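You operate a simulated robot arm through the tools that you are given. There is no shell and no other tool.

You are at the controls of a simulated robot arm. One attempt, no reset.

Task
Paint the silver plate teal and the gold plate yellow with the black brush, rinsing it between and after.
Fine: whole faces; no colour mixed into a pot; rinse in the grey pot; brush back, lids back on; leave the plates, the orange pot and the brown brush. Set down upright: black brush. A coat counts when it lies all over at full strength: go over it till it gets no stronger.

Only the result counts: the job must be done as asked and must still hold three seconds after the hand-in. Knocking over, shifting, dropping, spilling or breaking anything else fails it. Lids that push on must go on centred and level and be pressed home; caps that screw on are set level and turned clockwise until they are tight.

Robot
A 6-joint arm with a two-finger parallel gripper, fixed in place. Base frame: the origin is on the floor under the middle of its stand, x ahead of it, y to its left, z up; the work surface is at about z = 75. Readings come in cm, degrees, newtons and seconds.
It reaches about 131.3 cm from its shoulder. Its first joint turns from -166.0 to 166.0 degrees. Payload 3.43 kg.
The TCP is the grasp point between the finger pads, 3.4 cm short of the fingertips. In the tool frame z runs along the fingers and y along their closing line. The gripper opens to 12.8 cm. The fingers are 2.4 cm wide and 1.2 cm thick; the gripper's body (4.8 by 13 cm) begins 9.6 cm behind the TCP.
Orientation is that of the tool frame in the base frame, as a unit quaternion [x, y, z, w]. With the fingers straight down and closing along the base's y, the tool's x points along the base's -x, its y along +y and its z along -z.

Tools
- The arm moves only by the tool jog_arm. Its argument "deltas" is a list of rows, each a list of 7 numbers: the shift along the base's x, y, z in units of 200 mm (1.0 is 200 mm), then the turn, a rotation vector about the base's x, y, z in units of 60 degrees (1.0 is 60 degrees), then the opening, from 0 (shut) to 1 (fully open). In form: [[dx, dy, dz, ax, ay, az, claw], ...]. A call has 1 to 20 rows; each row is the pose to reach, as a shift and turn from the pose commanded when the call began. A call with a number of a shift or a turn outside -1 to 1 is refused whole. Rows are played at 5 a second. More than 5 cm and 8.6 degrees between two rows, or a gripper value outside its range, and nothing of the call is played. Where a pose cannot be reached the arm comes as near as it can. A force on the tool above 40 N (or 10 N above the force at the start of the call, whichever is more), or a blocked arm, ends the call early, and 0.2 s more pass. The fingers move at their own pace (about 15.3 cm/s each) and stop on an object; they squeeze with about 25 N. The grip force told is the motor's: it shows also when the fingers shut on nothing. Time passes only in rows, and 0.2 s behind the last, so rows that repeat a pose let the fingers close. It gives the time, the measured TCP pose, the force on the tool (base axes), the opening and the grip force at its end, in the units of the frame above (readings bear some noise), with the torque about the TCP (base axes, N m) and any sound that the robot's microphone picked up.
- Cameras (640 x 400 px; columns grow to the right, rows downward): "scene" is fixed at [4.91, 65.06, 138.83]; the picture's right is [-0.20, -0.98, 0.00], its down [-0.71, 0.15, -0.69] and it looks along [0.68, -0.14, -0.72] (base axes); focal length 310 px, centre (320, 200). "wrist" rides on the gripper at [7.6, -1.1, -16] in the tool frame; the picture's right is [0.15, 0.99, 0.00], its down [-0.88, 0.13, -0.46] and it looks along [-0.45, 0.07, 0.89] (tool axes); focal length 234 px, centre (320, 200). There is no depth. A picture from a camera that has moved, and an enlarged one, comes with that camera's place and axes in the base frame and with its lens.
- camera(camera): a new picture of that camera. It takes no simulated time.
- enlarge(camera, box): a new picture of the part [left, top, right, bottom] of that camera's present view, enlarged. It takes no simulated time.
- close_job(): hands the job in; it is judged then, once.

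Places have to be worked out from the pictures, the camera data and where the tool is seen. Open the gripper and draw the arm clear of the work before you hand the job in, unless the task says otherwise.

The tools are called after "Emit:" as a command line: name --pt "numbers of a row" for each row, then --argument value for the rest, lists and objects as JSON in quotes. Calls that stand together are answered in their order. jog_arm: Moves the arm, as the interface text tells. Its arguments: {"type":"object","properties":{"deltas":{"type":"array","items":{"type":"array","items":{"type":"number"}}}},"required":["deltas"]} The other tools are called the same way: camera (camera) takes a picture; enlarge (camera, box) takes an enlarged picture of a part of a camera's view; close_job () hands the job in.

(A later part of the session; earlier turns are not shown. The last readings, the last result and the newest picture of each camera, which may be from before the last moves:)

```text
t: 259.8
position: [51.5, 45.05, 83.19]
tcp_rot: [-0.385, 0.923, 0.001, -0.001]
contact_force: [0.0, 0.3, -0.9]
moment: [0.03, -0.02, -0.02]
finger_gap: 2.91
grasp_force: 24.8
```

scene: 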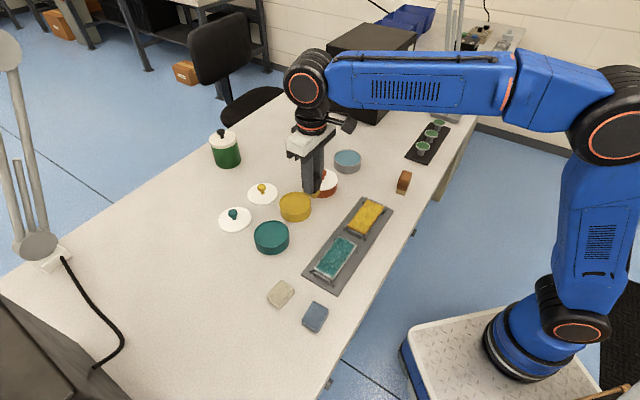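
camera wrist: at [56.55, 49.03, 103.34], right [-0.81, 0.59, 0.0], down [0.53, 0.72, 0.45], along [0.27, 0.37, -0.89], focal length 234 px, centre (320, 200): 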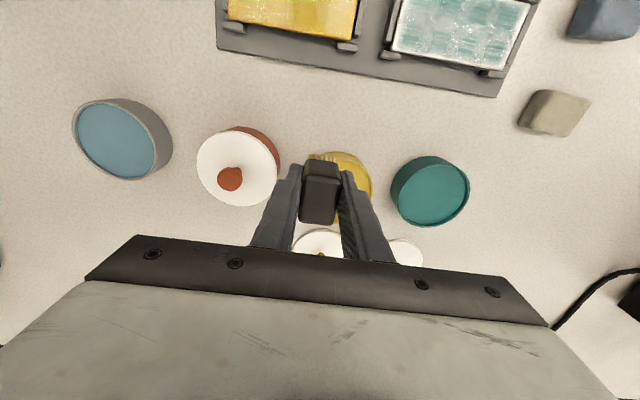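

Emit:
jog_arm --pt "0 0 -0.002 0 0 0 0" --pt "-0.0228 -0.0232 -0.004 0 0 0 0" --pt "-0.0456 -0.0463 -0.004 0 0 0 0" --pt "-0.0262 -0.0654 -0.004 0 0 0 0" --pt "-0.0068 -0.0845 -0.004 0 0 0 0" --pt "0.0126 -0.1036 -0.004 0 0 0 0" --pt "0.032 -0.1227 -0.004 0 0 0 0" --pt "0.0514 -0.1418 -0.004 0 0 0 0" --pt "0.0708 -0.1609 -0.004 0 0 0 0" --pt "0.0902 -0.18 -0.004 0 0 0 0" --pt "0.1096 -0.1991 -0.004 0 0 0 0" --pt "0.129 -0.2182 -0.004 0 0 0 0" --pt "0.1484 -0.2373 -0.004 0 0 0 0" --pt "0.1678 -0.2564 -0.004 0 0 0 0" --pt "0.1872 -0.2755 -0.004 0 0 0 0" --pt "0.2066 -0.2946 -0.004 0 0 0 0" --pt "0.226 -0.3137 -0.004 0 0 0 0" --pt "0.2454 -0.3328 -0.004 0 0 0 0" --pt "0.2648 -0.3519 -0.004 0 0 0 0"

```text
t: 263.8
position: [56.7, 38.16, 83.1]
tcp_rot: [-0.385, 0.923, 0.001, -0.001]
contact_force: [-2.7, 2.3, 11.5]
moment: [0.24, 0.09, 0.04]
finger_gap: 2.92
grasp_force: 25.3
```

Emit:
jog_arm --pt "0.0228 0.0232 0.001 0 0 0 0" --pt "0.0456 0.0463 0.001 0 0 0 0" --pt "0.0265 0.0652 0.001 0 0 0 0" --pt "0.0073 0.084 0.001 0 0 0 0" --pt "-0.0118 0.1029 0.001 0 0 0 0" --pt "-0.031 0.1217 0.001 0 0 0 0" --pt "-0.0501 0.1406 0.001 0 0 0 0" --pt "-0.0693 0.1595 0.001 0 0 0 0" --pt "-0.0884 0.1783 0.001 0 0 0 0" --pt "-0.1076 0.1972 0.001 0 0 0 0" --pt "-0.1267 0.216 0.001 0 0 0 0" --pt "-0.1459 0.2349 0.001 0 0 0 0" --pt "-0.165 0.2538 0.001 0 0 0 0" --pt "-0.1842 0.2726 0.001 0 0 0 0" --pt "-0.2033 0.2915 0.001 0 0 0 0" --pt "-0.2225 0.3103 0.001 0 0 0 0" --pt "-0.2416 0.3292 0.001 0 0 0 0" --pt "-0.2608 0.348 0.001 0 0 0 0"

```text
t: 267.6
position: [51.6, 45.06, 83.25]
tcp_rot: [-0.386, 0.923, 0.0, -0.001]
contact_force: [6.3, -6.6, 27.8]
moment: [-0.35, -0.39, -0.05]
finger_gap: 2.9
grasp_force: 25.0
```

Emit:
jog_arm --pt "0.0189 -0.0186 0.002 0 0 0 0" --pt "0.0378 -0.0372 0.002 0 0 0 0" --pt "0.0567 -0.0558 0.002 0 0 0 0" --pt "0.0756 -0.0744 0.002 0 0 0 0" --pt "0.0945 -0.093 0.002 0 0 0 0" --pt "0.1134 -0.1116 0.002 0 0 0 0" --pt "0.1323 -0.1302 0.002 0 0 0 0" --pt "0.1512 -0.1488 0.002 0 0 0 0" --pt "0.1701 -0.1674 0.002 0 0 0 0" --pt "0.189 -0.186 0.002 0 0 0 0" --pt "0.2079 -0.2046 0.002 0 0 0 0" --pt "0.2268 -0.2232 0.002 0 0 0 0" --pt "0.2457 -0.2418 0.002 0 0 0 0" --pt "0.2646 -0.2604 0.002 0 0 0 0" --pt "0.2835 -0.279 0.002 0 0 0 0" --pt "0.3024 -0.2976 0.002 0 0 0 0"

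Emit:
jog_arm --pt "0 0 0.03 0 0 0 0" --pt "0 0 0.12 0 0 0 0" --pt "0.02 0.06 0.22 0 0 0 0" --pt "0.1 0.2 0.22 0 0 0 0" --pt "0.2 0.24 0.22 0 0 0 0" --pt "0.4 0.26 0.22 0 0 0 0" --pt "0.4 0.26 0.22 0 0 0 0"

Emit:
enlarge --camera "scene" --box '[340, 190, 396, 240]'

Emit:
camera --camera "wrist"

```text
t: 271.0
position: [57.5, 39.29, 83.2]
tcp_rot: [-0.386, 0.923, 0.001, 0.0]
contact_force: [-3.0, 2.2, 9.7]
moment: [0.11, 0.11, 0.01]
finger_gap: 2.92
grasp_force: 25.1
```

```text
t: 272.6
position: [65.82, 44.2, 87.51]
tcp_rot: [-0.386, 0.923, 0.001, -0.001]
contact_force: [0.3, -0.4, 0.6]
moment: [0.03, 0.02, 0.0]
finger_gap: 2.93
grasp_force: 25.3
```

```text
8.00 times, centred on (368, 215) of scene
camera zoom: at [4.91, 65.06, 138.83], right [-0.2, -0.98, 0.0], down [-0.71, 0.15, -0.69], along [0.68, -0.14, -0.72], focal length 2483 px, centre (-64, 80)
```

zoom: 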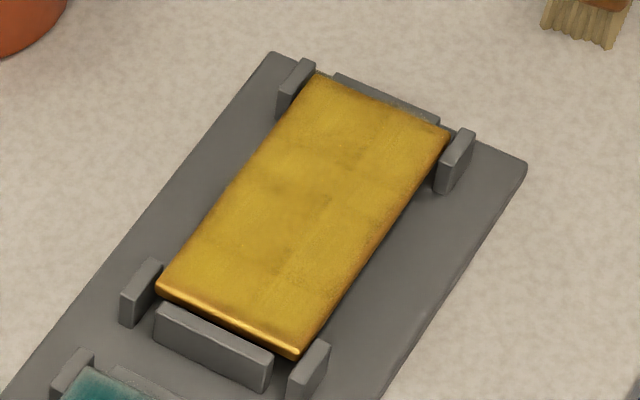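

```text
taken
camera wrist: at [61.25, 37.95, 103.41], right [-0.81, 0.59, 0.0], down [0.53, 0.72, 0.45], along [0.27, 0.37, -0.89], focal length 234 px, centre (320, 200)
```

wrist: 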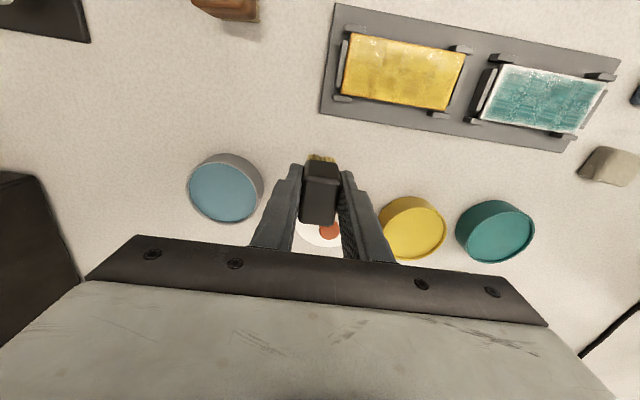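

The yellow coat is unchanged from the last picture, so it is at full strength. I carry the brush to the grey pot and rinse it.

Emit:
jog_arm --pt "0.2 -0.05 0 0 0 0 0" --pt "0.41 -0.105 0 0 0 0 0" --pt "0.61 -0.158 0 0 0 0 0" --pt "0.61 -0.158 0 0 0 0 0" --pt "0.61 -0.158 -0.08 0 0 0 0" --pt "0.61 -0.158 -0.16 0 0 0 0" --pt "0.61 -0.158 -0.185 0 0 0 0" --pt "0.61 -0.158 -0.192 0 0 0 0" --pt "0.61 -0.158 -0.196 0 0 0 0" --pt "0.61 -0.158 -0.2 0 0 0 0" --pt "0.61 -0.158 -0.203 0 0 0 0" --pt "0.61 -0.158 -0.203 0 0 0 0"

Emit:
enlarge --camera "wrist" --box '[240, 100, 400, 220]'

```text
t: 275.2
position: [77.68, 41.08, 83.64]
tcp_rot: [-0.385, 0.923, 0.002, 0.002]
contact_force: [6.4, -4.3, 37.3]
moment: [-0.27, -0.3, -0.06]
finger_gap: 2.91
grasp_force: 24.9
```

```text
3.33 times, centred on (320, 160) of wrist
camera zoom: at [73.27, 34.78, 99.49], right [-0.81, 0.59, 0.0], down [0.53, 0.72, 0.46], along [0.27, 0.37, -0.89], focal length 781 px, centre (320, 333)
```

zoom: 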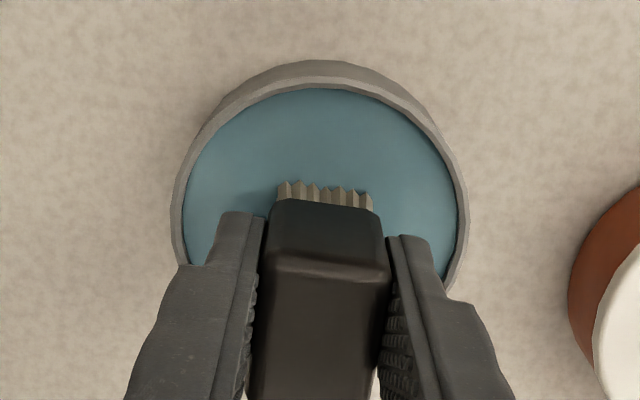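

Emit:
jog_arm --pt "0 0 0.006 0 0 0 0" --pt "0.03 0 0.006 0 0 0 0" --pt "0.03 0.03 0.006 0 0 0 0" --pt "0 0.04 0.006 0 0 0 0" --pt "-0.03 0.03 0.006 0 0 0 0" --pt "-0.04 0 0.006 0 0 0 0" --pt "-0.03 -0.03 0.006 0 0 0 0" --pt "0 -0.04 0.006 0 0 0 0" --pt "0.03 -0.03 0.006 0 0 0 0" --pt "0.04 0 0.006 0 0 0 0" --pt "0.03 0.03 0.006 0 0 0 0" --pt "0 0.04 0.006 0 0 0 0" --pt "-0.03 0.03 0.006 0 0 0 0" --pt "-0.04 0 0.006 0 0 0 0" --pt "-0.03 -0.03 0.006 0 0 0 0" --pt "0 -0.03 0.006 0 0 0 0" --pt "0 0 0.006 0 0 0 0"

Emit:
jog_arm --pt "0.02 0 -0.001 0 0 0 0" --pt "-0.02 0 -0.001 0 0 0 0" --pt "0.02 0 -0.001 0 0 0 0" --pt "-0.02 0 -0.001 0 0 0 0" --pt "0 0.02 -0.001 0 0 0 0" --pt "0 -0.02 -0.001 0 0 0 0" --pt "0 0 0.02 0 0 0 0" --pt "0 0 0.08 0 0 0 0" --pt "0 0 0.16 0 0 0 0" --pt "0 0 0.22 0 0 0 0" --pt "0 0 0.22 0 0 0 0"

Emit:
enlarge --camera "scene" --box '[336, 115, 384, 155]'

Emit:
enlarge --camera "wrist" --box '[280, 140, 360, 220]'

```text
t: 278.8
position: [77.84, 41.02, 83.61]
tcp_rot: [-0.386, 0.923, 0.0, 0.0]
contact_force: [-0.3, -5.0, 13.1]
moment: [-0.29, -0.05, -0.01]
finger_gap: 2.91
grasp_force: 25.0
```

```text
t: 281.2
position: [77.79, 41.36, 88.09]
tcp_rot: [-0.387, 0.922, 0.0, -0.001]
contact_force: [0.0, 0.3, -0.7]
moment: [-0.03, 0.0, -0.03]
finger_gap: 2.94
grasp_force: 25.3
```

```text
10.00 times, centred on (360, 135) of scene
camera zoom: at [4.91, 65.06, 138.83], right [-0.2, -0.98, 0.0], down [-0.71, 0.15, -0.69], along [0.68, -0.14, -0.72], focal length 3104 px, centre (-80, 850)
```

zoom: 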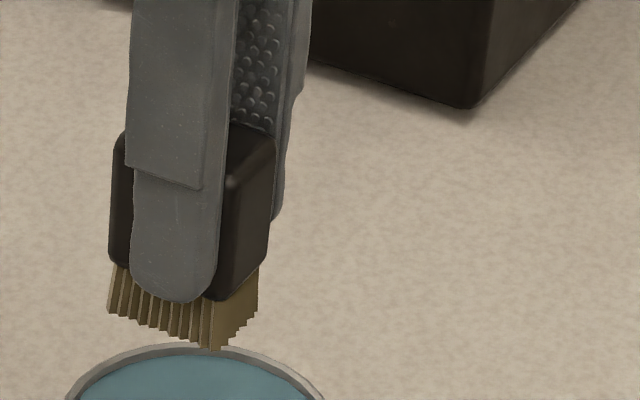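

```text
5.00 times, centred on (320, 180) of wrist
camera zoom: at [73.3, 34.97, 103.99], right [-0.81, 0.59, 0.0], down [0.53, 0.72, 0.45], along [0.27, 0.37, -0.89], focal length 1171 px, centre (320, 300)
```

zoom: 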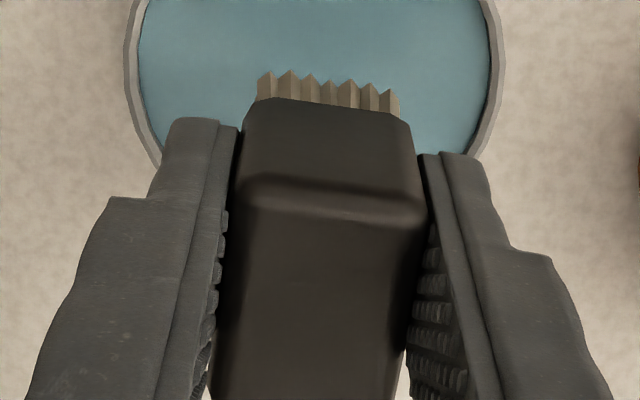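

Bristles look clean again; I rinse once more for certainty.

Emit:
jog_arm --pt "0 0 -0.1 0 0 0 0" --pt "0 0 -0.18 0 0 0 0" --pt "0 0 -0.205 0 0 0 0" --pt "0 0 -0.212 0 0 0 0" --pt "0 0 -0.218 0 0 0 0" --pt "0.03 0 -0.22 0 0 0 0" --pt "0.03 0.03 -0.22 0 0 0 0" --pt "0 0.04 -0.22 0 0 0 0" --pt "-0.03 0.03 -0.22 0 0 0 0" --pt "-0.04 0 -0.22 0 0 0 0" --pt "-0.03 -0.03 -0.22 0 0 0 0" --pt "0 -0.04 -0.22 0 0 0 0" --pt "0.03 -0.03 -0.22 0 0 0 0" --pt "0.03 0 -0.22 0 0 0 0" --pt "0 0 -0.22 0 0 0 0" --pt "0 0 -0.19 0 0 0 0" --pt "0 0 -0.12 0 0 0 0" --pt "0 0 0.05 0 0 0 0" --pt "0 0 0.1 0 0 0 0" --pt "0 0 0.1 0 0 0 0"

Emit:
enlarge --camera "scene" --box '[336, 105, 384, 145]'

Emit:
enlarge --camera "wrist" --box '[280, 140, 360, 220]'

```text
t: 285.4
position: [77.69, 41.25, 90.07]
tcp_rot: [-0.387, 0.922, 0.001, 0.0]
contact_force: [0.2, 1.0, -1.5]
moment: [0.02, 0.01, -0.01]
finger_gap: 2.92
grasp_force: 24.9
```

```text
10.00 times, centred on (360, 125) of scene
camera zoom: at [4.91, 65.06, 138.83], right [-0.2, -0.98, 0.0], down [-0.71, 0.15, -0.69], along [0.68, -0.14, -0.72], focal length 3104 px, centre (-80, 950)
```

zoom: 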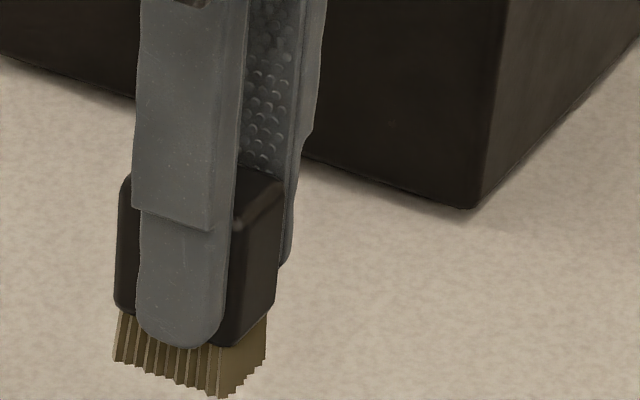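

```text
5.00 times, centred on (320, 180) of wrist
camera zoom: at [73.24, 34.9, 105.9], right [-0.81, 0.59, 0.0], down [0.53, 0.72, 0.45], along [0.27, 0.37, -0.89], focal length 1171 px, centre (320, 300)
```

zoom: 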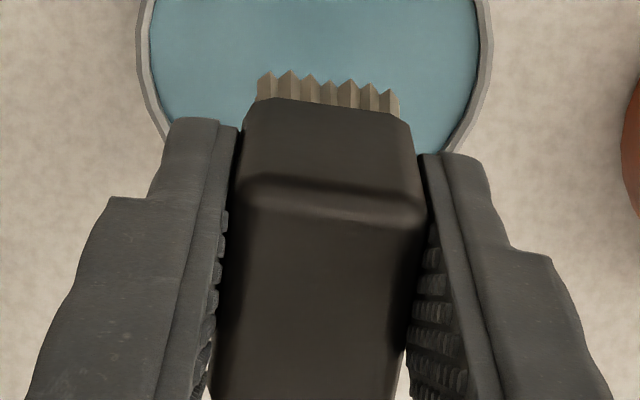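

The brush is clean. I carry it back over its original spot, turning to the original orientation, and check alignment before lowering.

Emit:
jog_arm --pt "-0.03 -0.15 0 0 0 0.05 0" --pt "-0.06 -0.33 0 0 0 0.1 0" --pt "-0.09 -0.5 0 0 0 0.15 0" --pt "-0.12 -0.668 0 0 0 0.187 0" --pt "-0.12 -0.668 -0.1 0 0 0.187 0" --pt "-0.12 -0.668 -0.2 0 0 0.187 0" --pt "-0.12 -0.668 -0.3 0 0 0.187 0" --pt "-0.12 -0.668 -0.3 0 0 0.187 0" --pt "-0.12 -0.668 -0.3 0 0 0.187 0"

Emit:
camera --camera "wrist"

Emit:
enlarge --camera "scene" --box '[365, 115, 429, 175]'

```text
t: 287.4
position: [75.32, 27.72, 84.11]
tcp_rot: [-0.473, 0.881, 0.0, -0.001]
contact_force: [0.3, 0.1, -0.4]
moment: [0.01, -0.01, 0.02]
finger_gap: 2.91
grasp_force: 24.6
```

```text
taken
camera wrist: at [72.21, 20.74, 99.92], right [-0.91, 0.42, 0.0], down [0.38, 0.81, 0.45], along [0.19, 0.41, -0.89], focal length 234 px, centre (320, 200)
```

wrist: 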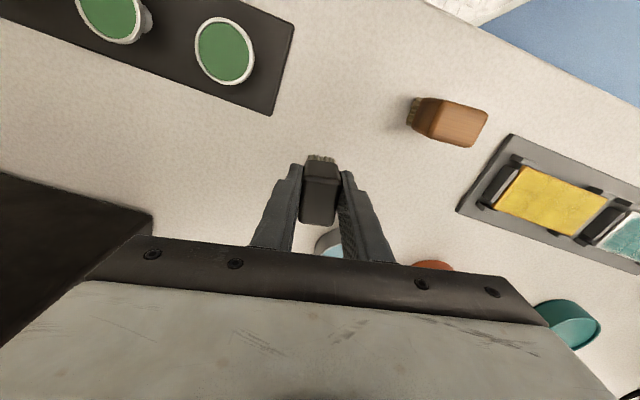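

```text
6.67 times, centred on (397, 145) of scene
camera zoom: at [4.91, 65.06, 138.83], right [-0.2, -0.98, 0.0], down [-0.71, 0.15, -0.69], along [0.68, -0.14, -0.72], focal length 2069 px, centre (-193, 567)
```

zoom: 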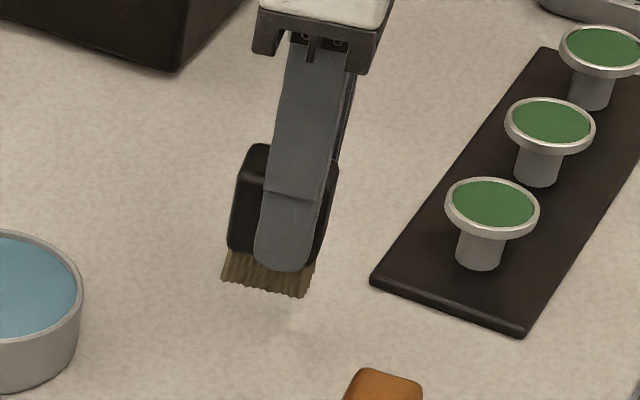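

The brush hovers over its original spot, upright. I lower slowly to find the table.

Emit:
jog_arm --pt "-0.003 0.002 -0.05 0 0 0 0" --pt "-0.005 0.002 -0.1 0 0 0 0" --pt "-0.005 0.002 -0.13 0 0 0 0" --pt "-0.005 0.002 -0.136 0 0 0 0" --pt "-0.005 0.002 -0.14 0 0 0 0" --pt "-0.005 0.002 -0.144 0 0 0 0" --pt "-0.005 0.002 -0.147 0 0 0 0" --pt "-0.005 0.002 -0.15 0 0 0 0"

```text
t: 289.2
position: [75.31, 27.8, 81.0]
tcp_rot: [-0.474, 0.88, 0.0, -0.001]
contact_force: [0.6, 0.9, -0.7]
moment: [0.02, 0.01, 0.02]
finger_gap: 2.89
grasp_force: 25.1
```

Emit:
jog_arm --pt "0 0 -0.002 0 0 0 0" --pt "0 0 -0.004 0 0 0 0" --pt "0 0 -0.006 0 0 0 0" --pt "0 0 -0.008 0 0 0 0" --pt "0 0 -0.01 0 0 0 0"

```text
t: 290.4
position: [75.29, 27.83, 80.74]
tcp_rot: [-0.474, 0.881, 0.0, -0.001]
contact_force: [-0.1, -0.3, -0.3]
moment: [0.02, 0.01, 0.0]
finger_gap: 2.89
grasp_force: 25.0
```

Emit:
jog_arm --pt "0 0 -0.0025 0 0 0 0" --pt "0 0 -0.005 0 0 0 0" --pt "0 0 -0.0075 0 0 0 0" --pt "0 0 -0.01 0 0 0 0"

```text
t: 291.4
position: [75.31, 27.72, 80.77]
tcp_rot: [-0.475, 0.88, 0.0, -0.001]
contact_force: [-0.1, -0.4, 0.3]
moment: [-0.04, 0.02, -0.02]
finger_gap: 2.87
grasp_force: 25.5
```

Emit:
jog_arm --pt "0 0 -0.0025 0 0 0 0" --pt "0 0 -0.005 0 0 0 0" --pt "0 0 -0.0075 0 0 0 0" --pt "0 0 -0.01 0 0 0 0"

Emit:
enlarge --camera "scene" --box '[365, 125, 429, 175]'

```text
t: 292.4
position: [75.16, 27.84, 80.59]
tcp_rot: [-0.474, 0.881, 0.001, 0.0]
contact_force: [6.3, 2.9, 26.1]
moment: [0.09, -0.29, -0.04]
finger_gap: 2.9
grasp_force: 24.9
```

```text
8.00 times, centred on (397, 150) of scene
camera zoom: at [4.91, 65.06, 138.83], right [-0.2, -0.98, 0.0], down [-0.71, 0.15, -0.69], along [0.68, -0.14, -0.72], focal length 2483 px, centre (-296, 600)
```

zoom: 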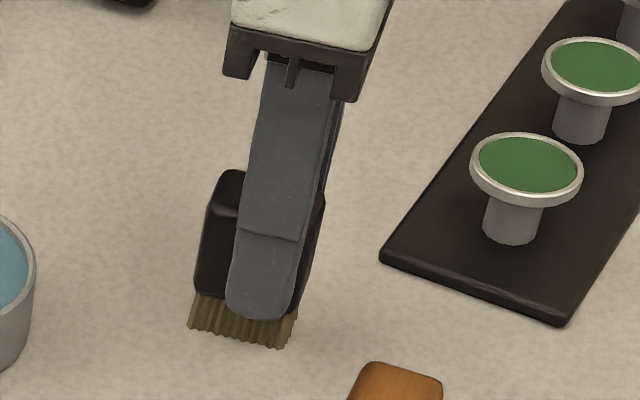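

Firm contact with the table. I relieve the force a little, then open the fingers.

Emit:
jog_arm --pt "0 0 0.003 0 0 0 0" --pt "0 0 0.003 0 0 0 0" --pt "0 0 0.003 0 0 0 0.26" --pt "0 0 0.003 0 0 0 0.32" --pt "0 0 0.003 0 0 0 0.4" --pt "0 0 0.003 0 0 0 0.6" --pt "0 0 0.003 0 0 0 0.6"

Emit:
enlarge --camera "scene" --box '[365, 125, 429, 175]'

Emit:
camera --camera "wrist"

```text
t: 294.0
position: [75.23, 27.9, 80.37]
tcp_rot: [-0.474, 0.88, 0.0, -0.001]
contact_force: [-0.1, 0.3, -0.8]
moment: [-0.01, 0.01, 0.02]
finger_gap: 7.67
grasp_force: 0.1
```

```text
8.00 times, centred on (397, 150) of scene
camera zoom: at [4.91, 65.06, 138.83], right [-0.2, -0.98, 0.0], down [-0.71, 0.15, -0.69], along [0.68, -0.14, -0.72], focal length 2483 px, centre (-296, 600)
```

zoom: 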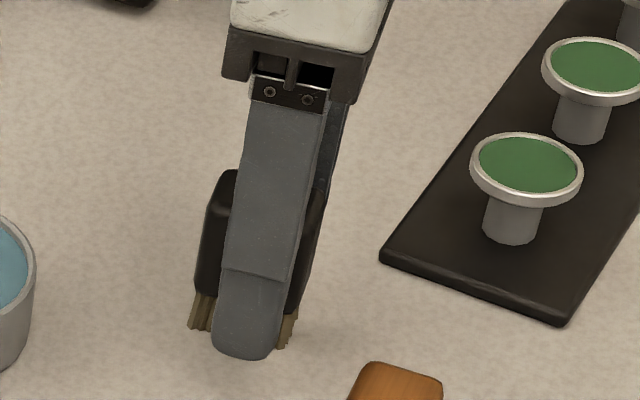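

```text
taken
camera wrist: at [72.07, 20.81, 96.35], right [-0.91, 0.42, 0.0], down [0.38, 0.81, 0.45], along [0.19, 0.41, -0.89], focal length 234 px, centre (320, 200)
```

wrist: 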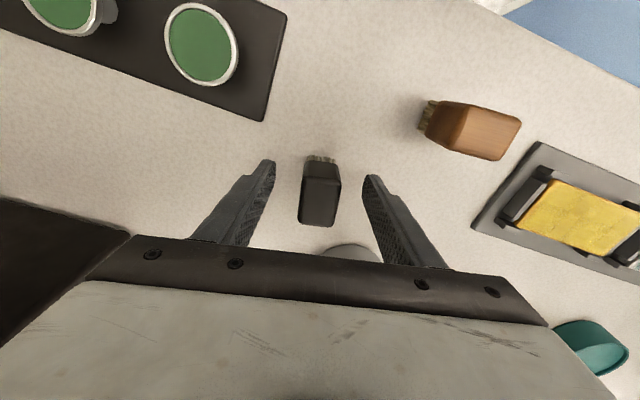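

The brush stands free. I lift straight up and compare its place with the original view.

Emit:
jog_arm --pt "0 0 0.05 0 0 0 0.6" --pt "0 0 0.15 0 0 0 0.6" --pt "0 0 0.3 0 0 0 0.6" --pt "0 0 0.45 0 0 0 0.6" --pt "0 0 0.6 0 0 0 0.6" --pt "0 0 0.7 0 0 0 0.6" --pt "0 0 0.7 0 0 0 0.6"

Emit:
enlarge --camera "scene" --box '[365, 135, 429, 175]'

Emit:
camera --camera "wrist"

```text
t: 295.6
position: [75.2, 27.62, 94.65]
tcp_rot: [-0.475, 0.88, 0.001, -0.001]
contact_force: [0.4, -0.3, -0.4]
moment: [0.02, 0.0, -0.01]
finger_gap: 7.69
grasp_force: 0.1
```

```text
10.00 times, centred on (397, 155) of scene
camera zoom: at [4.91, 65.06, 138.83], right [-0.2, -0.98, 0.0], down [-0.71, 0.15, -0.69], along [0.68, -0.14, -0.72], focal length 3104 px, centre (-450, 650)
```

zoom: 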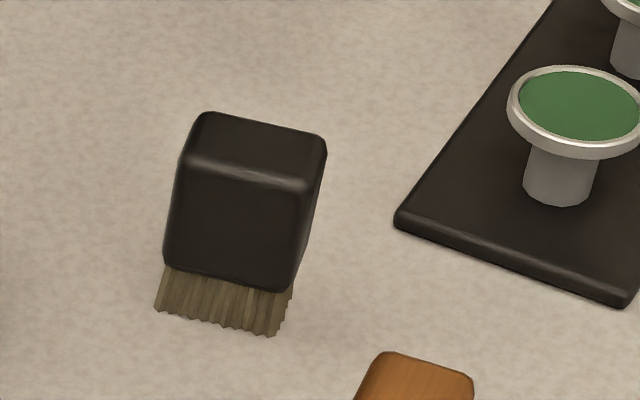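

```text
taken
camera wrist: at [72.06, 20.59, 110.49], right [-0.91, 0.42, 0.0], down [0.38, 0.81, 0.45], along [0.19, 0.41, -0.89], focal length 234 px, centre (320, 200)
```

wrist: 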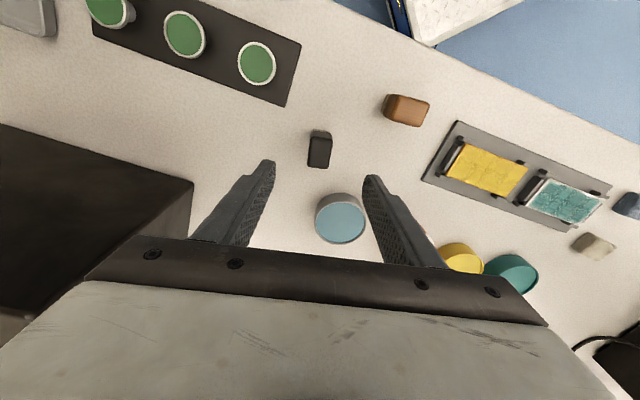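

The brush stands exactly where it was, upright and clean. Now the lids: I move up over the yellow lid with the gripper open to view it.

Emit:
jog_arm --pt "0 0.2 0 0 0 -0.06 0.6" --pt "0 0.42 0 0 0 -0.12 0.6" --pt "0 0.64 0 0 0 -0.187 0.6" --pt "-0.05 0.85 0 0 0 -0.187 0.6" --pt "-0.1 1.0 0 0 0 -0.187 0.6"

Emit:
jog_arm --pt "-0.05 0.2 0 0 0 0 0.6" --pt "-0.1 0.42 0 0 0 0 0.6" --pt "-0.14 0.64 0 0 0 0 0.6" --pt "-0.17 0.85 0 0 0 0 0.6" --pt "-0.17 1.0 0 0 0 0 0.6" --pt "-0.17 1.0 0 0 0 0 0.6"

Emit:
camera --camera "wrist"

Emit:
enlarge --camera "wrist" --box '[240, 100, 400, 200]'

Emit:
enlarge --camera "scene" --box '[215, 165, 295, 240]'

```text
t: 296.8
position: [73.33, 47.81, 94.52]
tcp_rot: [-0.386, 0.923, 0.001, 0.001]
contact_force: [0.6, 0.0, 0.7]
moment: [0.01, 0.01, -0.02]
finger_gap: 7.7
grasp_force: 0.1
```

```text
t: 298.2
position: [69.68, 68.08, 94.75]
tcp_rot: [-0.386, 0.923, 0.0, -0.002]
contact_force: [0.5, 0.2, 0.0]
moment: [-0.01, -0.02, 0.0]
finger_gap: 7.69
grasp_force: 0.1
```

```text
taken
camera wrist: at [65.31, 61.74, 110.59], right [-0.81, 0.59, 0.0], down [0.53, 0.72, 0.45], along [0.27, 0.37, -0.89], focal length 234 px, centre (320, 200)
```

wrist: 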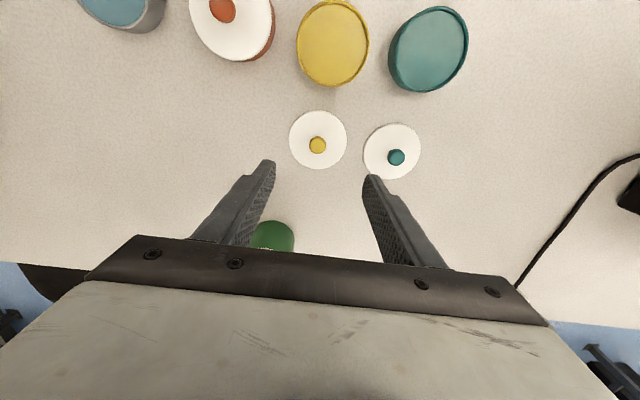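

```text
4.00 times, centred on (320, 150) of wrist
camera zoom: at [65.31, 61.74, 110.59], right [-0.81, 0.59, 0.0], down [0.53, 0.72, 0.45], along [0.27, 0.37, -0.89], focal length 937 px, centre (320, 400)
```

zoom: 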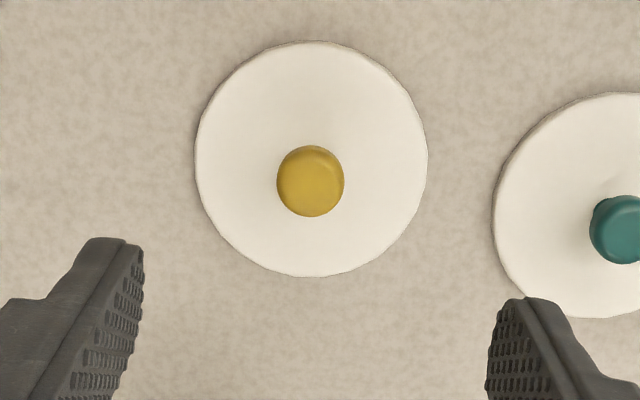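

```text
5.33 times, centred on (255, 202) of scene
camera zoom: at [4.91, 65.06, 138.83], right [-0.2, -0.98, 0.0], down [-0.71, 0.15, -0.69], along [0.68, -0.14, -0.72], focal length 1655 px, centre (667, 187)
```

zoom: 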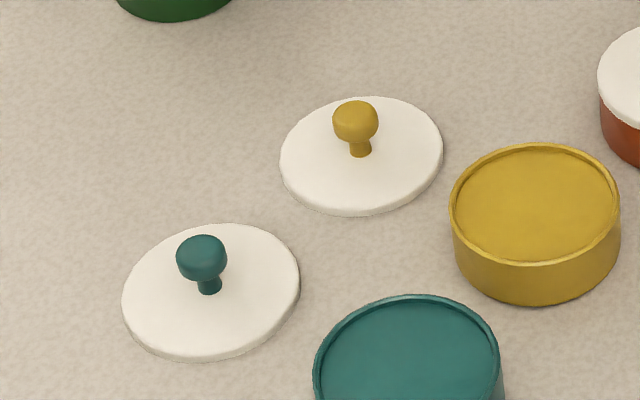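

The yellow lid's centre is at about (70.2, 68.0), its knob about 2.3 cm wide with its centre near z 78.3. I shift over it and descend partway to check alignment.

Emit:
jog_arm --pt "0.0185 0.002 -0.1 0 0 0 0.45" --pt "0.0185 0.002 -0.25 0 0 0 0.45" --pt "0.0185 0.002 -0.4 0 0 0 0.45" --pt "0.0185 0.002 -0.5 0 0 0 0.45" --pt "0.0185 0.002 -0.5 0 0 0 0.45"

Emit:
camera --camera "wrist"

Emit:
enlarge --camera "wrist" --box '[240, 100, 400, 220]'

```text
t: 299.4
position: [70.33, 67.96, 84.43]
tcp_rot: [-0.385, 0.923, 0.0, -0.001]
contact_force: [0.0, -0.6, 0.2]
moment: [-0.01, 0.01, 0.0]
finger_gap: 5.75
grasp_force: 0.1
```

```text
taken
camera wrist: at [65.82, 61.75, 100.29], right [-0.81, 0.59, 0.0], down [0.53, 0.72, 0.46], along [0.27, 0.37, -0.89], focal length 234 px, centre (320, 200)
```

wrist: 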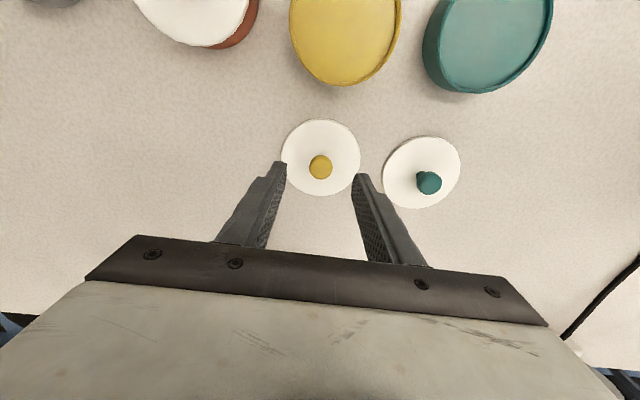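

```text
3.33 times, centred on (320, 160) of wrist
camera zoom: at [65.82, 61.75, 100.29], right [-0.81, 0.59, 0.0], down [0.53, 0.72, 0.46], along [0.27, 0.37, -0.89], focal length 781 px, centre (320, 333)
```

zoom: 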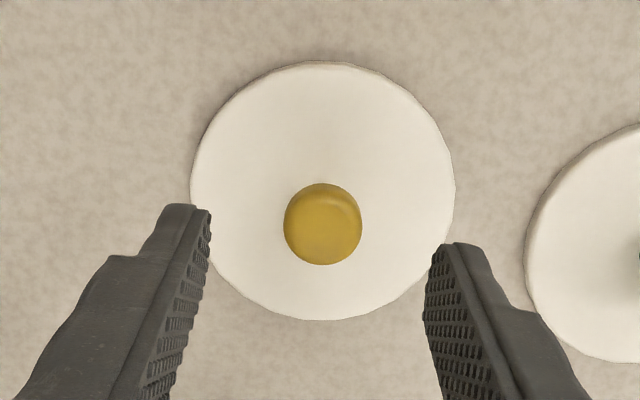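

Lid is nearly centred, with an offset of about 1–2 mm. I correct and descend so the fingertips stop just above the disc, straddling the knob.

Emit:
jog_arm --pt "0.0006 0.0085 -0.08 0 0 0 0.45" --pt "0.0006 0.0085 -0.16 0 0 0 0.45" --pt "0.0006 0.0085 -0.21 0 0 0 0.45" --pt "0.0006 0.0085 -0.232 0 0 0 0.45" --pt "0.0006 0.0085 -0.232 0 0 0 0.45"

Emit:
enlarge --camera "scene" --box '[225, 150, 305, 215]'

Emit:
enlarge --camera "wrist" --box '[240, 120, 400, 240]'

```text
t: 300.6
position: [70.3, 68.12, 79.7]
tcp_rot: [-0.386, 0.923, 0.0, -0.001]
contact_force: [0.2, -0.2, -0.2]
moment: [-0.02, -0.01, 0.0]
finger_gap: 5.77
grasp_force: 0.0
```

```text
6.15 times, centred on (265, 182) of scene
camera zoom: at [4.91, 65.06, 138.83], right [-0.2, -0.98, 0.0], down [-0.71, 0.15, -0.69], along [0.68, -0.14, -0.72], focal length 1910 px, centre (658, 308)
```

zoom: 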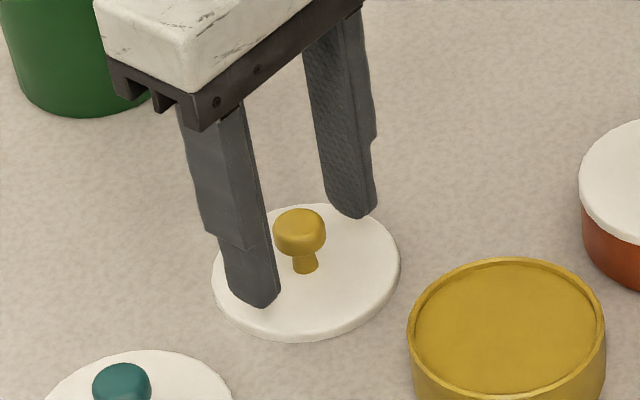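

```text
3.33 times, centred on (320, 180) of wrist
camera zoom: at [65.79, 61.84, 95.69], right [-0.81, 0.59, 0.0], down [0.53, 0.72, 0.45], along [0.27, 0.37, -0.89], focal length 781 px, centre (320, 267)
```

zoom: 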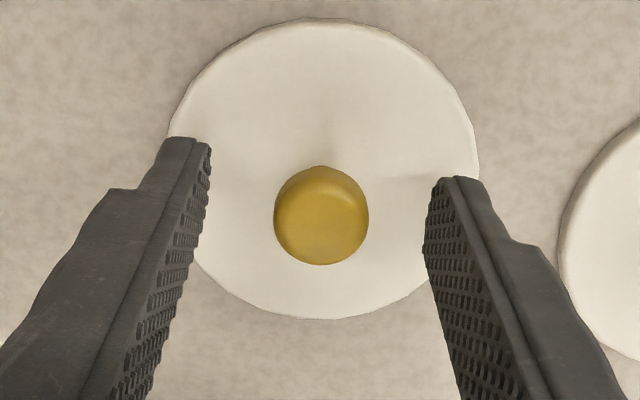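

The fingers straddle the knob centrally with the tips just above the disc. I close the grip.

Emit:
jog_arm --pt "0 0 0 0 0 0 0.3" --pt "0 0 0 0 0 0 0.1" --pt "0 0 0 0 0 0 0" --pt "0 0 0 0 0 0 0" --pt "0 0 0 0 0 0 0"

Emit:
enlarge --camera "scene" --box '[225, 150, 305, 215]'

```text
t: 301.8
position: [70.34, 68.0, 79.88]
tcp_rot: [-0.386, 0.923, 0.0, -0.001]
contact_force: [0.0, 0.3, 0.1]
moment: [-0.05, -0.02, 0.0]
finger_gap: 2.17
grasp_force: 24.5
```

```text
6.15 times, centred on (265, 182) of scene
camera zoom: at [4.91, 65.06, 138.83], right [-0.2, -0.98, 0.0], down [-0.71, 0.15, -0.69], along [0.68, -0.14, -0.72], focal length 1910 px, centre (658, 308)
```

zoom: 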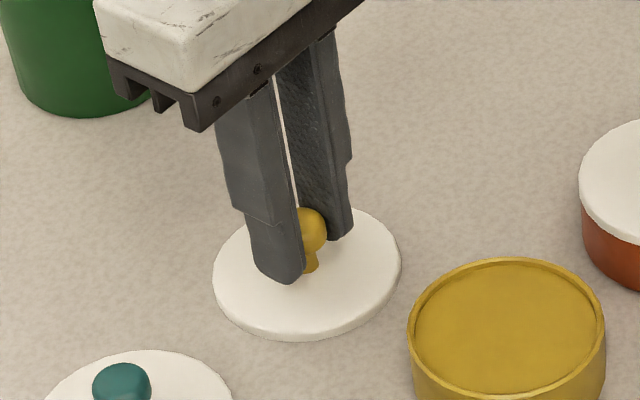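

The knob is gripped (gap 2.17 cm). I lift the lid and carry it over the yellow pot.

Emit:
jog_arm --pt "0 0 0.02 0 0 0 0" --pt "0 0 0.08 0 0 0 0" --pt "0 0 0.17 0 0 0 0" --pt "0 0 0.275 0 0 0 0" --pt "-0.05 -0.05 0.3 0 0 0 0" --pt "-0.17 -0.17 0.3 0 0 0 0" --pt "-0.3 -0.3 0.3 0 0 0 0" --pt "-0.413 -0.409 0.3 0 0 0 0" --pt "-0.413 -0.409 0.3 0 0 0 0" --pt "-0.413 -0.409 0.3 0 0 0 0"

Emit:
enlarge --camera "scene" --box '[255, 165, 335, 235]'

Emit:
enlarge --camera "wrist" --box '[240, 100, 400, 220]'

```text
t: 304.0
position: [61.99, 60.04, 85.78]
tcp_rot: [-0.386, 0.923, 0.001, -0.002]
contact_force: [0.4, 0.0, -0.6]
moment: [0.03, 0.0, 0.01]
finger_gap: 2.2
grasp_force: 25.0
```

```text
5.71 times, centred on (295, 200) of scene
camera zoom: at [4.91, 65.06, 138.83], right [-0.2, -0.98, 0.0], down [-0.71, 0.15, -0.69], along [0.68, -0.14, -0.72], focal length 1774 px, centre (463, 200)
```

zoom: 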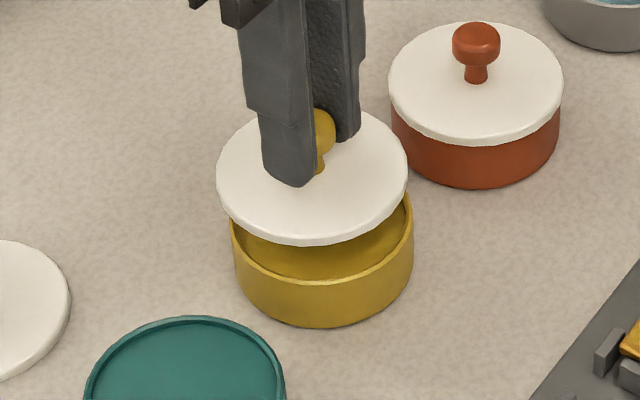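

```text
3.33 times, centred on (320, 160) of wrist
camera zoom: at [57.65, 53.71, 101.57], right [-0.81, 0.59, 0.0], down [0.53, 0.72, 0.46], along [0.27, 0.37, -0.89], focal length 781 px, centre (320, 333)
```

zoom: 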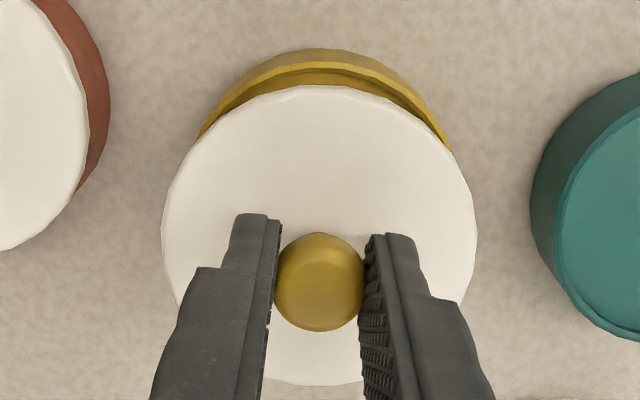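

The lid hangs level and lines up with the pot to within a millimetre. I lower it toward the rim.

Emit:
jog_arm --pt "0 0 -0.05 0 0 0 0" --pt "0 0 -0.09 0 0 0 0" --pt "0 0 -0.105 0 0 0 0" --pt "0 0 -0.112 0 0 0 0" --pt "0 0 -0.118 0 0 0 0" --pt "0 0 -0.123 0 0 0 0" --pt "0 0 -0.128 0 0 0 0"

Emit:
enlarge --camera "scene" --box '[255, 165, 335, 235]'

Emit:
enlarge --camera "wrist" --box '[240, 100, 400, 220]'

```text
t: 305.6
position: [62.03, 59.81, 83.27]
tcp_rot: [-0.386, 0.922, 0.0, -0.001]
contact_force: [0.6, 0.4, 0.2]
moment: [0.02, -0.03, 0.01]
finger_gap: 2.17
grasp_force: 24.7
```

```text
5.71 times, centred on (295, 200) of scene
camera zoom: at [4.91, 65.06, 138.83], right [-0.2, -0.98, 0.0], down [-0.71, 0.15, -0.69], along [0.68, -0.14, -0.72], focal length 1774 px, centre (463, 200)
```

zoom: 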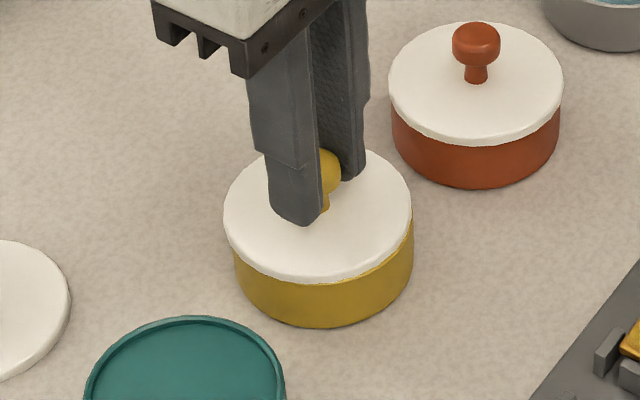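

```text
3.33 times, centred on (320, 160) of wrist
camera zoom: at [57.57, 53.62, 99.11], right [-0.81, 0.59, 0.0], down [0.53, 0.72, 0.45], along [0.27, 0.37, -0.89], focal length 781 px, centre (320, 333)
```

zoom: 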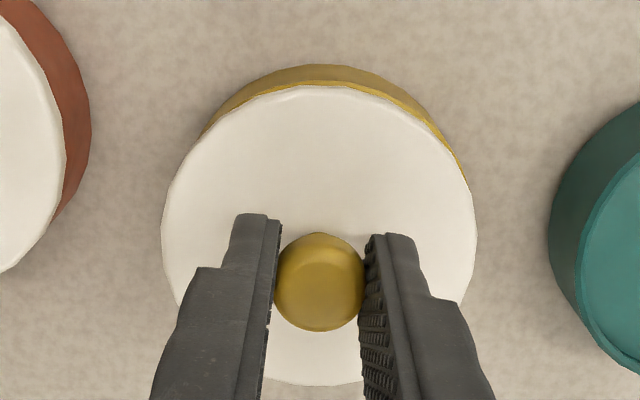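

Lid bottom is just above the rim. Let me verify the lateral centring at higher magnification before pressing.

Emit:
enlarge --camera "scene" --box '[275, 182, 315, 224]'

Emit:
enlarge --camera "wrist" --box '[270, 110, 350, 160]'

```text
9.52 times, centred on (295, 203) of scene
camera zoom: at [4.91, 65.06, 138.83], right [-0.2, -0.98, 0.0], down [-0.71, 0.15, -0.69], along [0.68, -0.14, -0.72], focal length 2956 px, centre (558, 171)
```

zoom: 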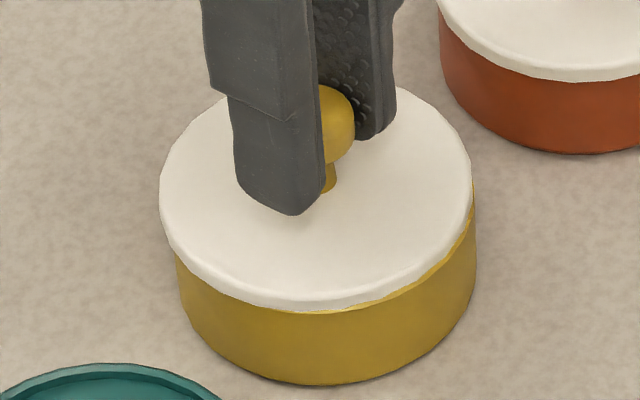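

```text
8.00 times, centred on (310, 135) of wrist
camera zoom: at [57.57, 53.62, 99.11], right [-0.81, 0.59, 0.0], down [0.53, 0.72, 0.45], along [0.27, 0.37, -0.89], focal length 1873 px, centre (400, 720)
```

zoom: 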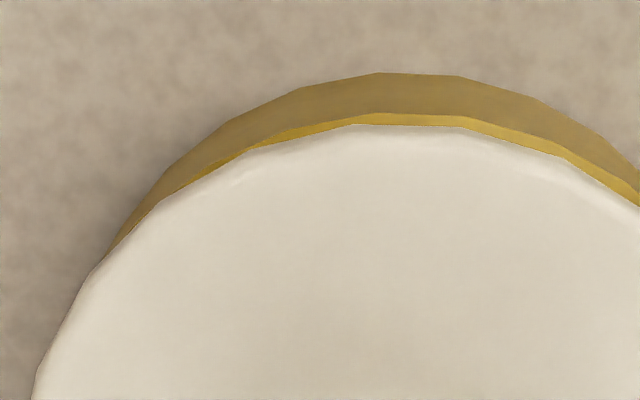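

The scene view shows the lid about 1–2 mm off toward +x/+y. I nudge it by (-1.6, -0.7) mm and look again.

Emit:
jog_arm --pt "-0.004 -0.002 0 0 0 0 0" --pt "-0.008 -0.004 0 0 0 0 0" --pt "-0.008 -0.004 0 0 0 0 0"

Emit:
enlarge --camera "scene" --box '[275, 182, 315, 224]'

Emit:
enlarge --camera "wrist" --box '[270, 110, 370, 160]'

```text
t: 306.4
position: [61.96, 59.77, 83.3]
tcp_rot: [-0.386, 0.922, 0.001, -0.001]
contact_force: [-0.1, 0.2, -0.4]
moment: [-0.02, -0.02, 0.02]
finger_gap: 2.21
grasp_force: 24.4
```

```text
9.52 times, centred on (295, 203) of scene
camera zoom: at [4.91, 65.06, 138.83], right [-0.2, -0.98, 0.0], down [-0.71, 0.15, -0.69], along [0.68, -0.14, -0.72], focal length 2956 px, centre (558, 171)
```

zoom: 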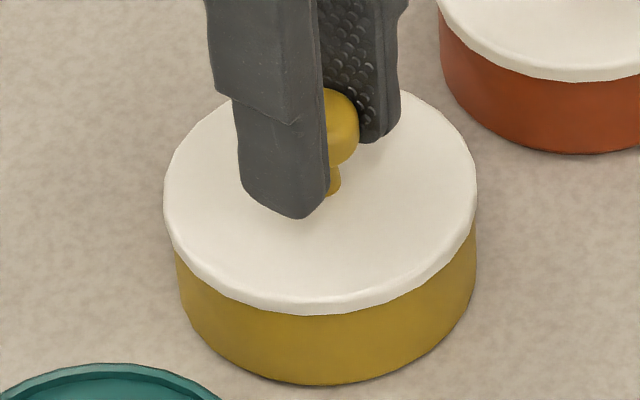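

```text
6.40 times, centred on (320, 135) of wrist
camera zoom: at [57.4, 53.52, 99.13], right [-0.81, 0.59, 0.0], down [0.53, 0.72, 0.46], along [0.27, 0.37, -0.89], focal length 1499 px, centre (320, 616)
```

zoom: 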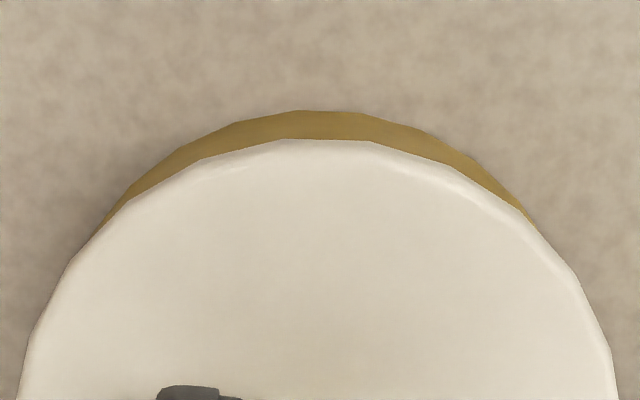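

Now the lid sits symmetrically over the pot in both views. I lower in 1 mm steps to contact.

Emit:
jog_arm --pt "0 0 -0.005 0 0 0 0" --pt "0 0 -0.01 0 0 0 0" --pt "0 0 -0.015 0 0 0 0" --pt "0 0 -0.02 0 0 0 0" --pt "0 0 -0.02 0 0 0 0"

```text
t: 307.6
position: [61.68, 59.84, 83.04]
tcp_rot: [-0.386, 0.923, 0.001, 0.0]
contact_force: [7.8, 0.4, 30.1]
moment: [0.09, -0.26, -0.03]
finger_gap: 2.21
grasp_force: 24.6
heard: snap
```

A snap was heard; the lid seems to have clicked on. I ease the force and look.

Emit:
jog_arm --pt "0 0 0.003 0 0 0 0" --pt "0 0 0.003 0 0 0 0"

Emit:
enlarge --camera "scene" --box '[275, 182, 315, 224]'

Emit:
enlarge --camera "wrist" --box '[240, 100, 400, 220]'

Emit:
enlarge --camera "scene" --box '[302, 163, 342, 205]'

```text
t: 308.2
position: [61.83, 59.74, 83.09]
tcp_rot: [-0.386, 0.923, 0.001, -0.001]
contact_force: [9.1, -0.1, 24.1]
moment: [0.06, -0.28, -0.02]
finger_gap: 2.21
grasp_force: 24.9
```

```text
9.52 times, centred on (295, 203) of scene
camera zoom: at [4.91, 65.06, 138.83], right [-0.2, -0.98, 0.0], down [-0.71, 0.15, -0.69], along [0.68, -0.14, -0.72], focal length 2956 px, centre (558, 171)
```

zoom: 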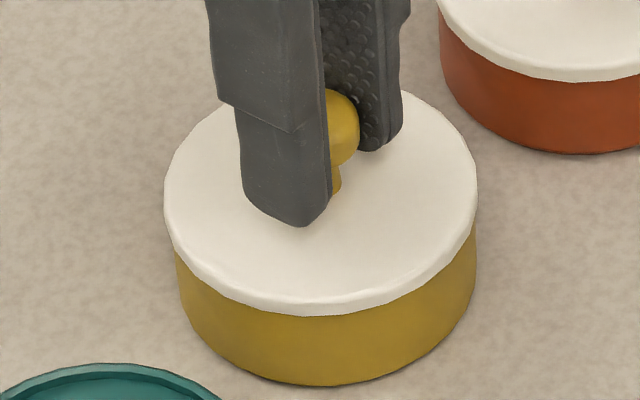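

```text
3.33 times, centred on (320, 160) of wrist
camera zoom: at [57.32, 53.47, 98.87], right [-0.81, 0.59, 0.0], down [0.53, 0.72, 0.46], along [0.27, 0.37, -0.89], focal length 781 px, centre (320, 333)
```

zoom: 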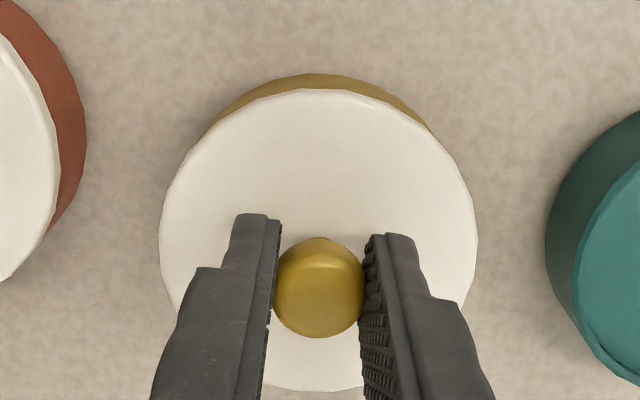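

```text
9.52 times, centred on (322, 184) of scene
camera zoom: at [4.91, 65.06, 138.83], right [-0.2, -0.98, 0.0], down [-0.71, 0.15, -0.69], along [0.68, -0.14, -0.72], focal length 2956 px, centre (301, 352)
```

zoom: 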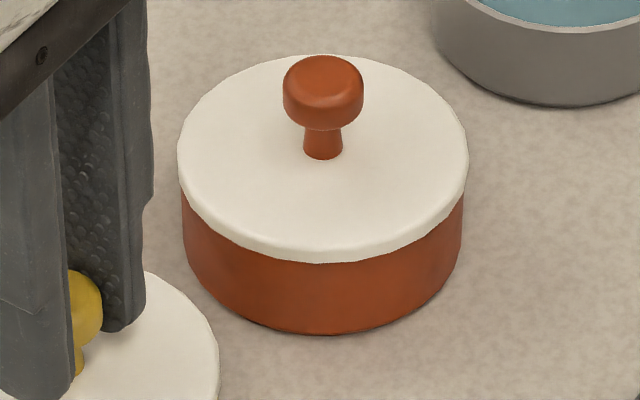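

The lid sits at the same height on the pot as the orange pot's closed lid, level, and it snapped. I release the knob and lift away.

Emit:
jog_arm --pt "0 0 0.002 0 0 0 0.2" --pt "0 0 0.002 0 0 0 0.3" --pt "0 0 0.002 0 0 0 0.45" --pt "0 0 0.002 0 0 0 0.45" --pt "0 0 0.1 0 0 0 0.45" --pt "0 0 0.25 0 0 0 0.45" --pt "0 0 0.4 0 0 0 0.45" --pt "0 0 0.55 0 0 0 0.45" --pt "0 0 0.55 0 0 0 0.45"

Emit:
enlarge --camera "scene" --box '[275, 175, 315, 225]'

Emit:
camera --camera "wrist"

```text
t: 310.2
position: [61.98, 59.79, 93.92]
tcp_rot: [-0.386, 0.922, 0.0, -0.001]
contact_force: [-0.3, -1.0, 0.4]
moment: [0.0, 0.0, -0.02]
finger_gap: 5.76
grasp_force: 0.0
```

```text
8.00 times, centred on (295, 200) of scene
camera zoom: at [4.91, 65.06, 138.83], right [-0.2, -0.98, 0.0], down [-0.71, 0.15, -0.69], along [0.68, -0.14, -0.72], focal length 2483 px, centre (520, 200)
```

zoom: 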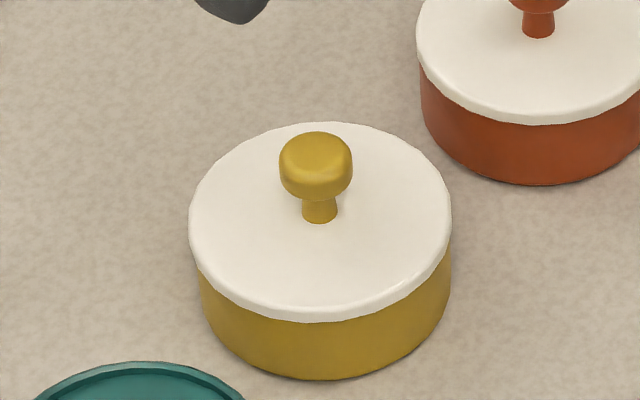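

```text
taken
camera wrist: at [57.45, 53.48, 109.8], right [-0.81, 0.59, 0.0], down [0.53, 0.72, 0.46], along [0.27, 0.37, -0.89], focal length 234 px, centre (320, 200)
```

wrist: 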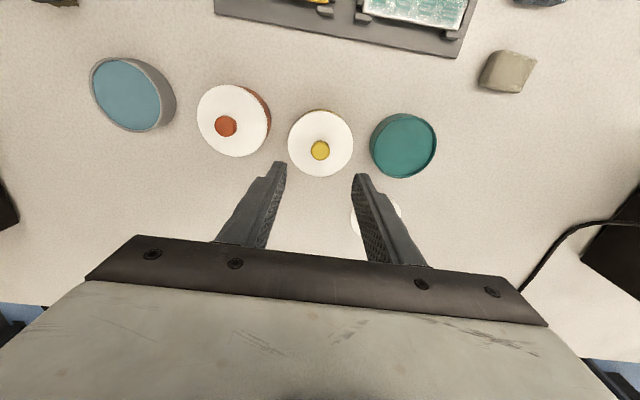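

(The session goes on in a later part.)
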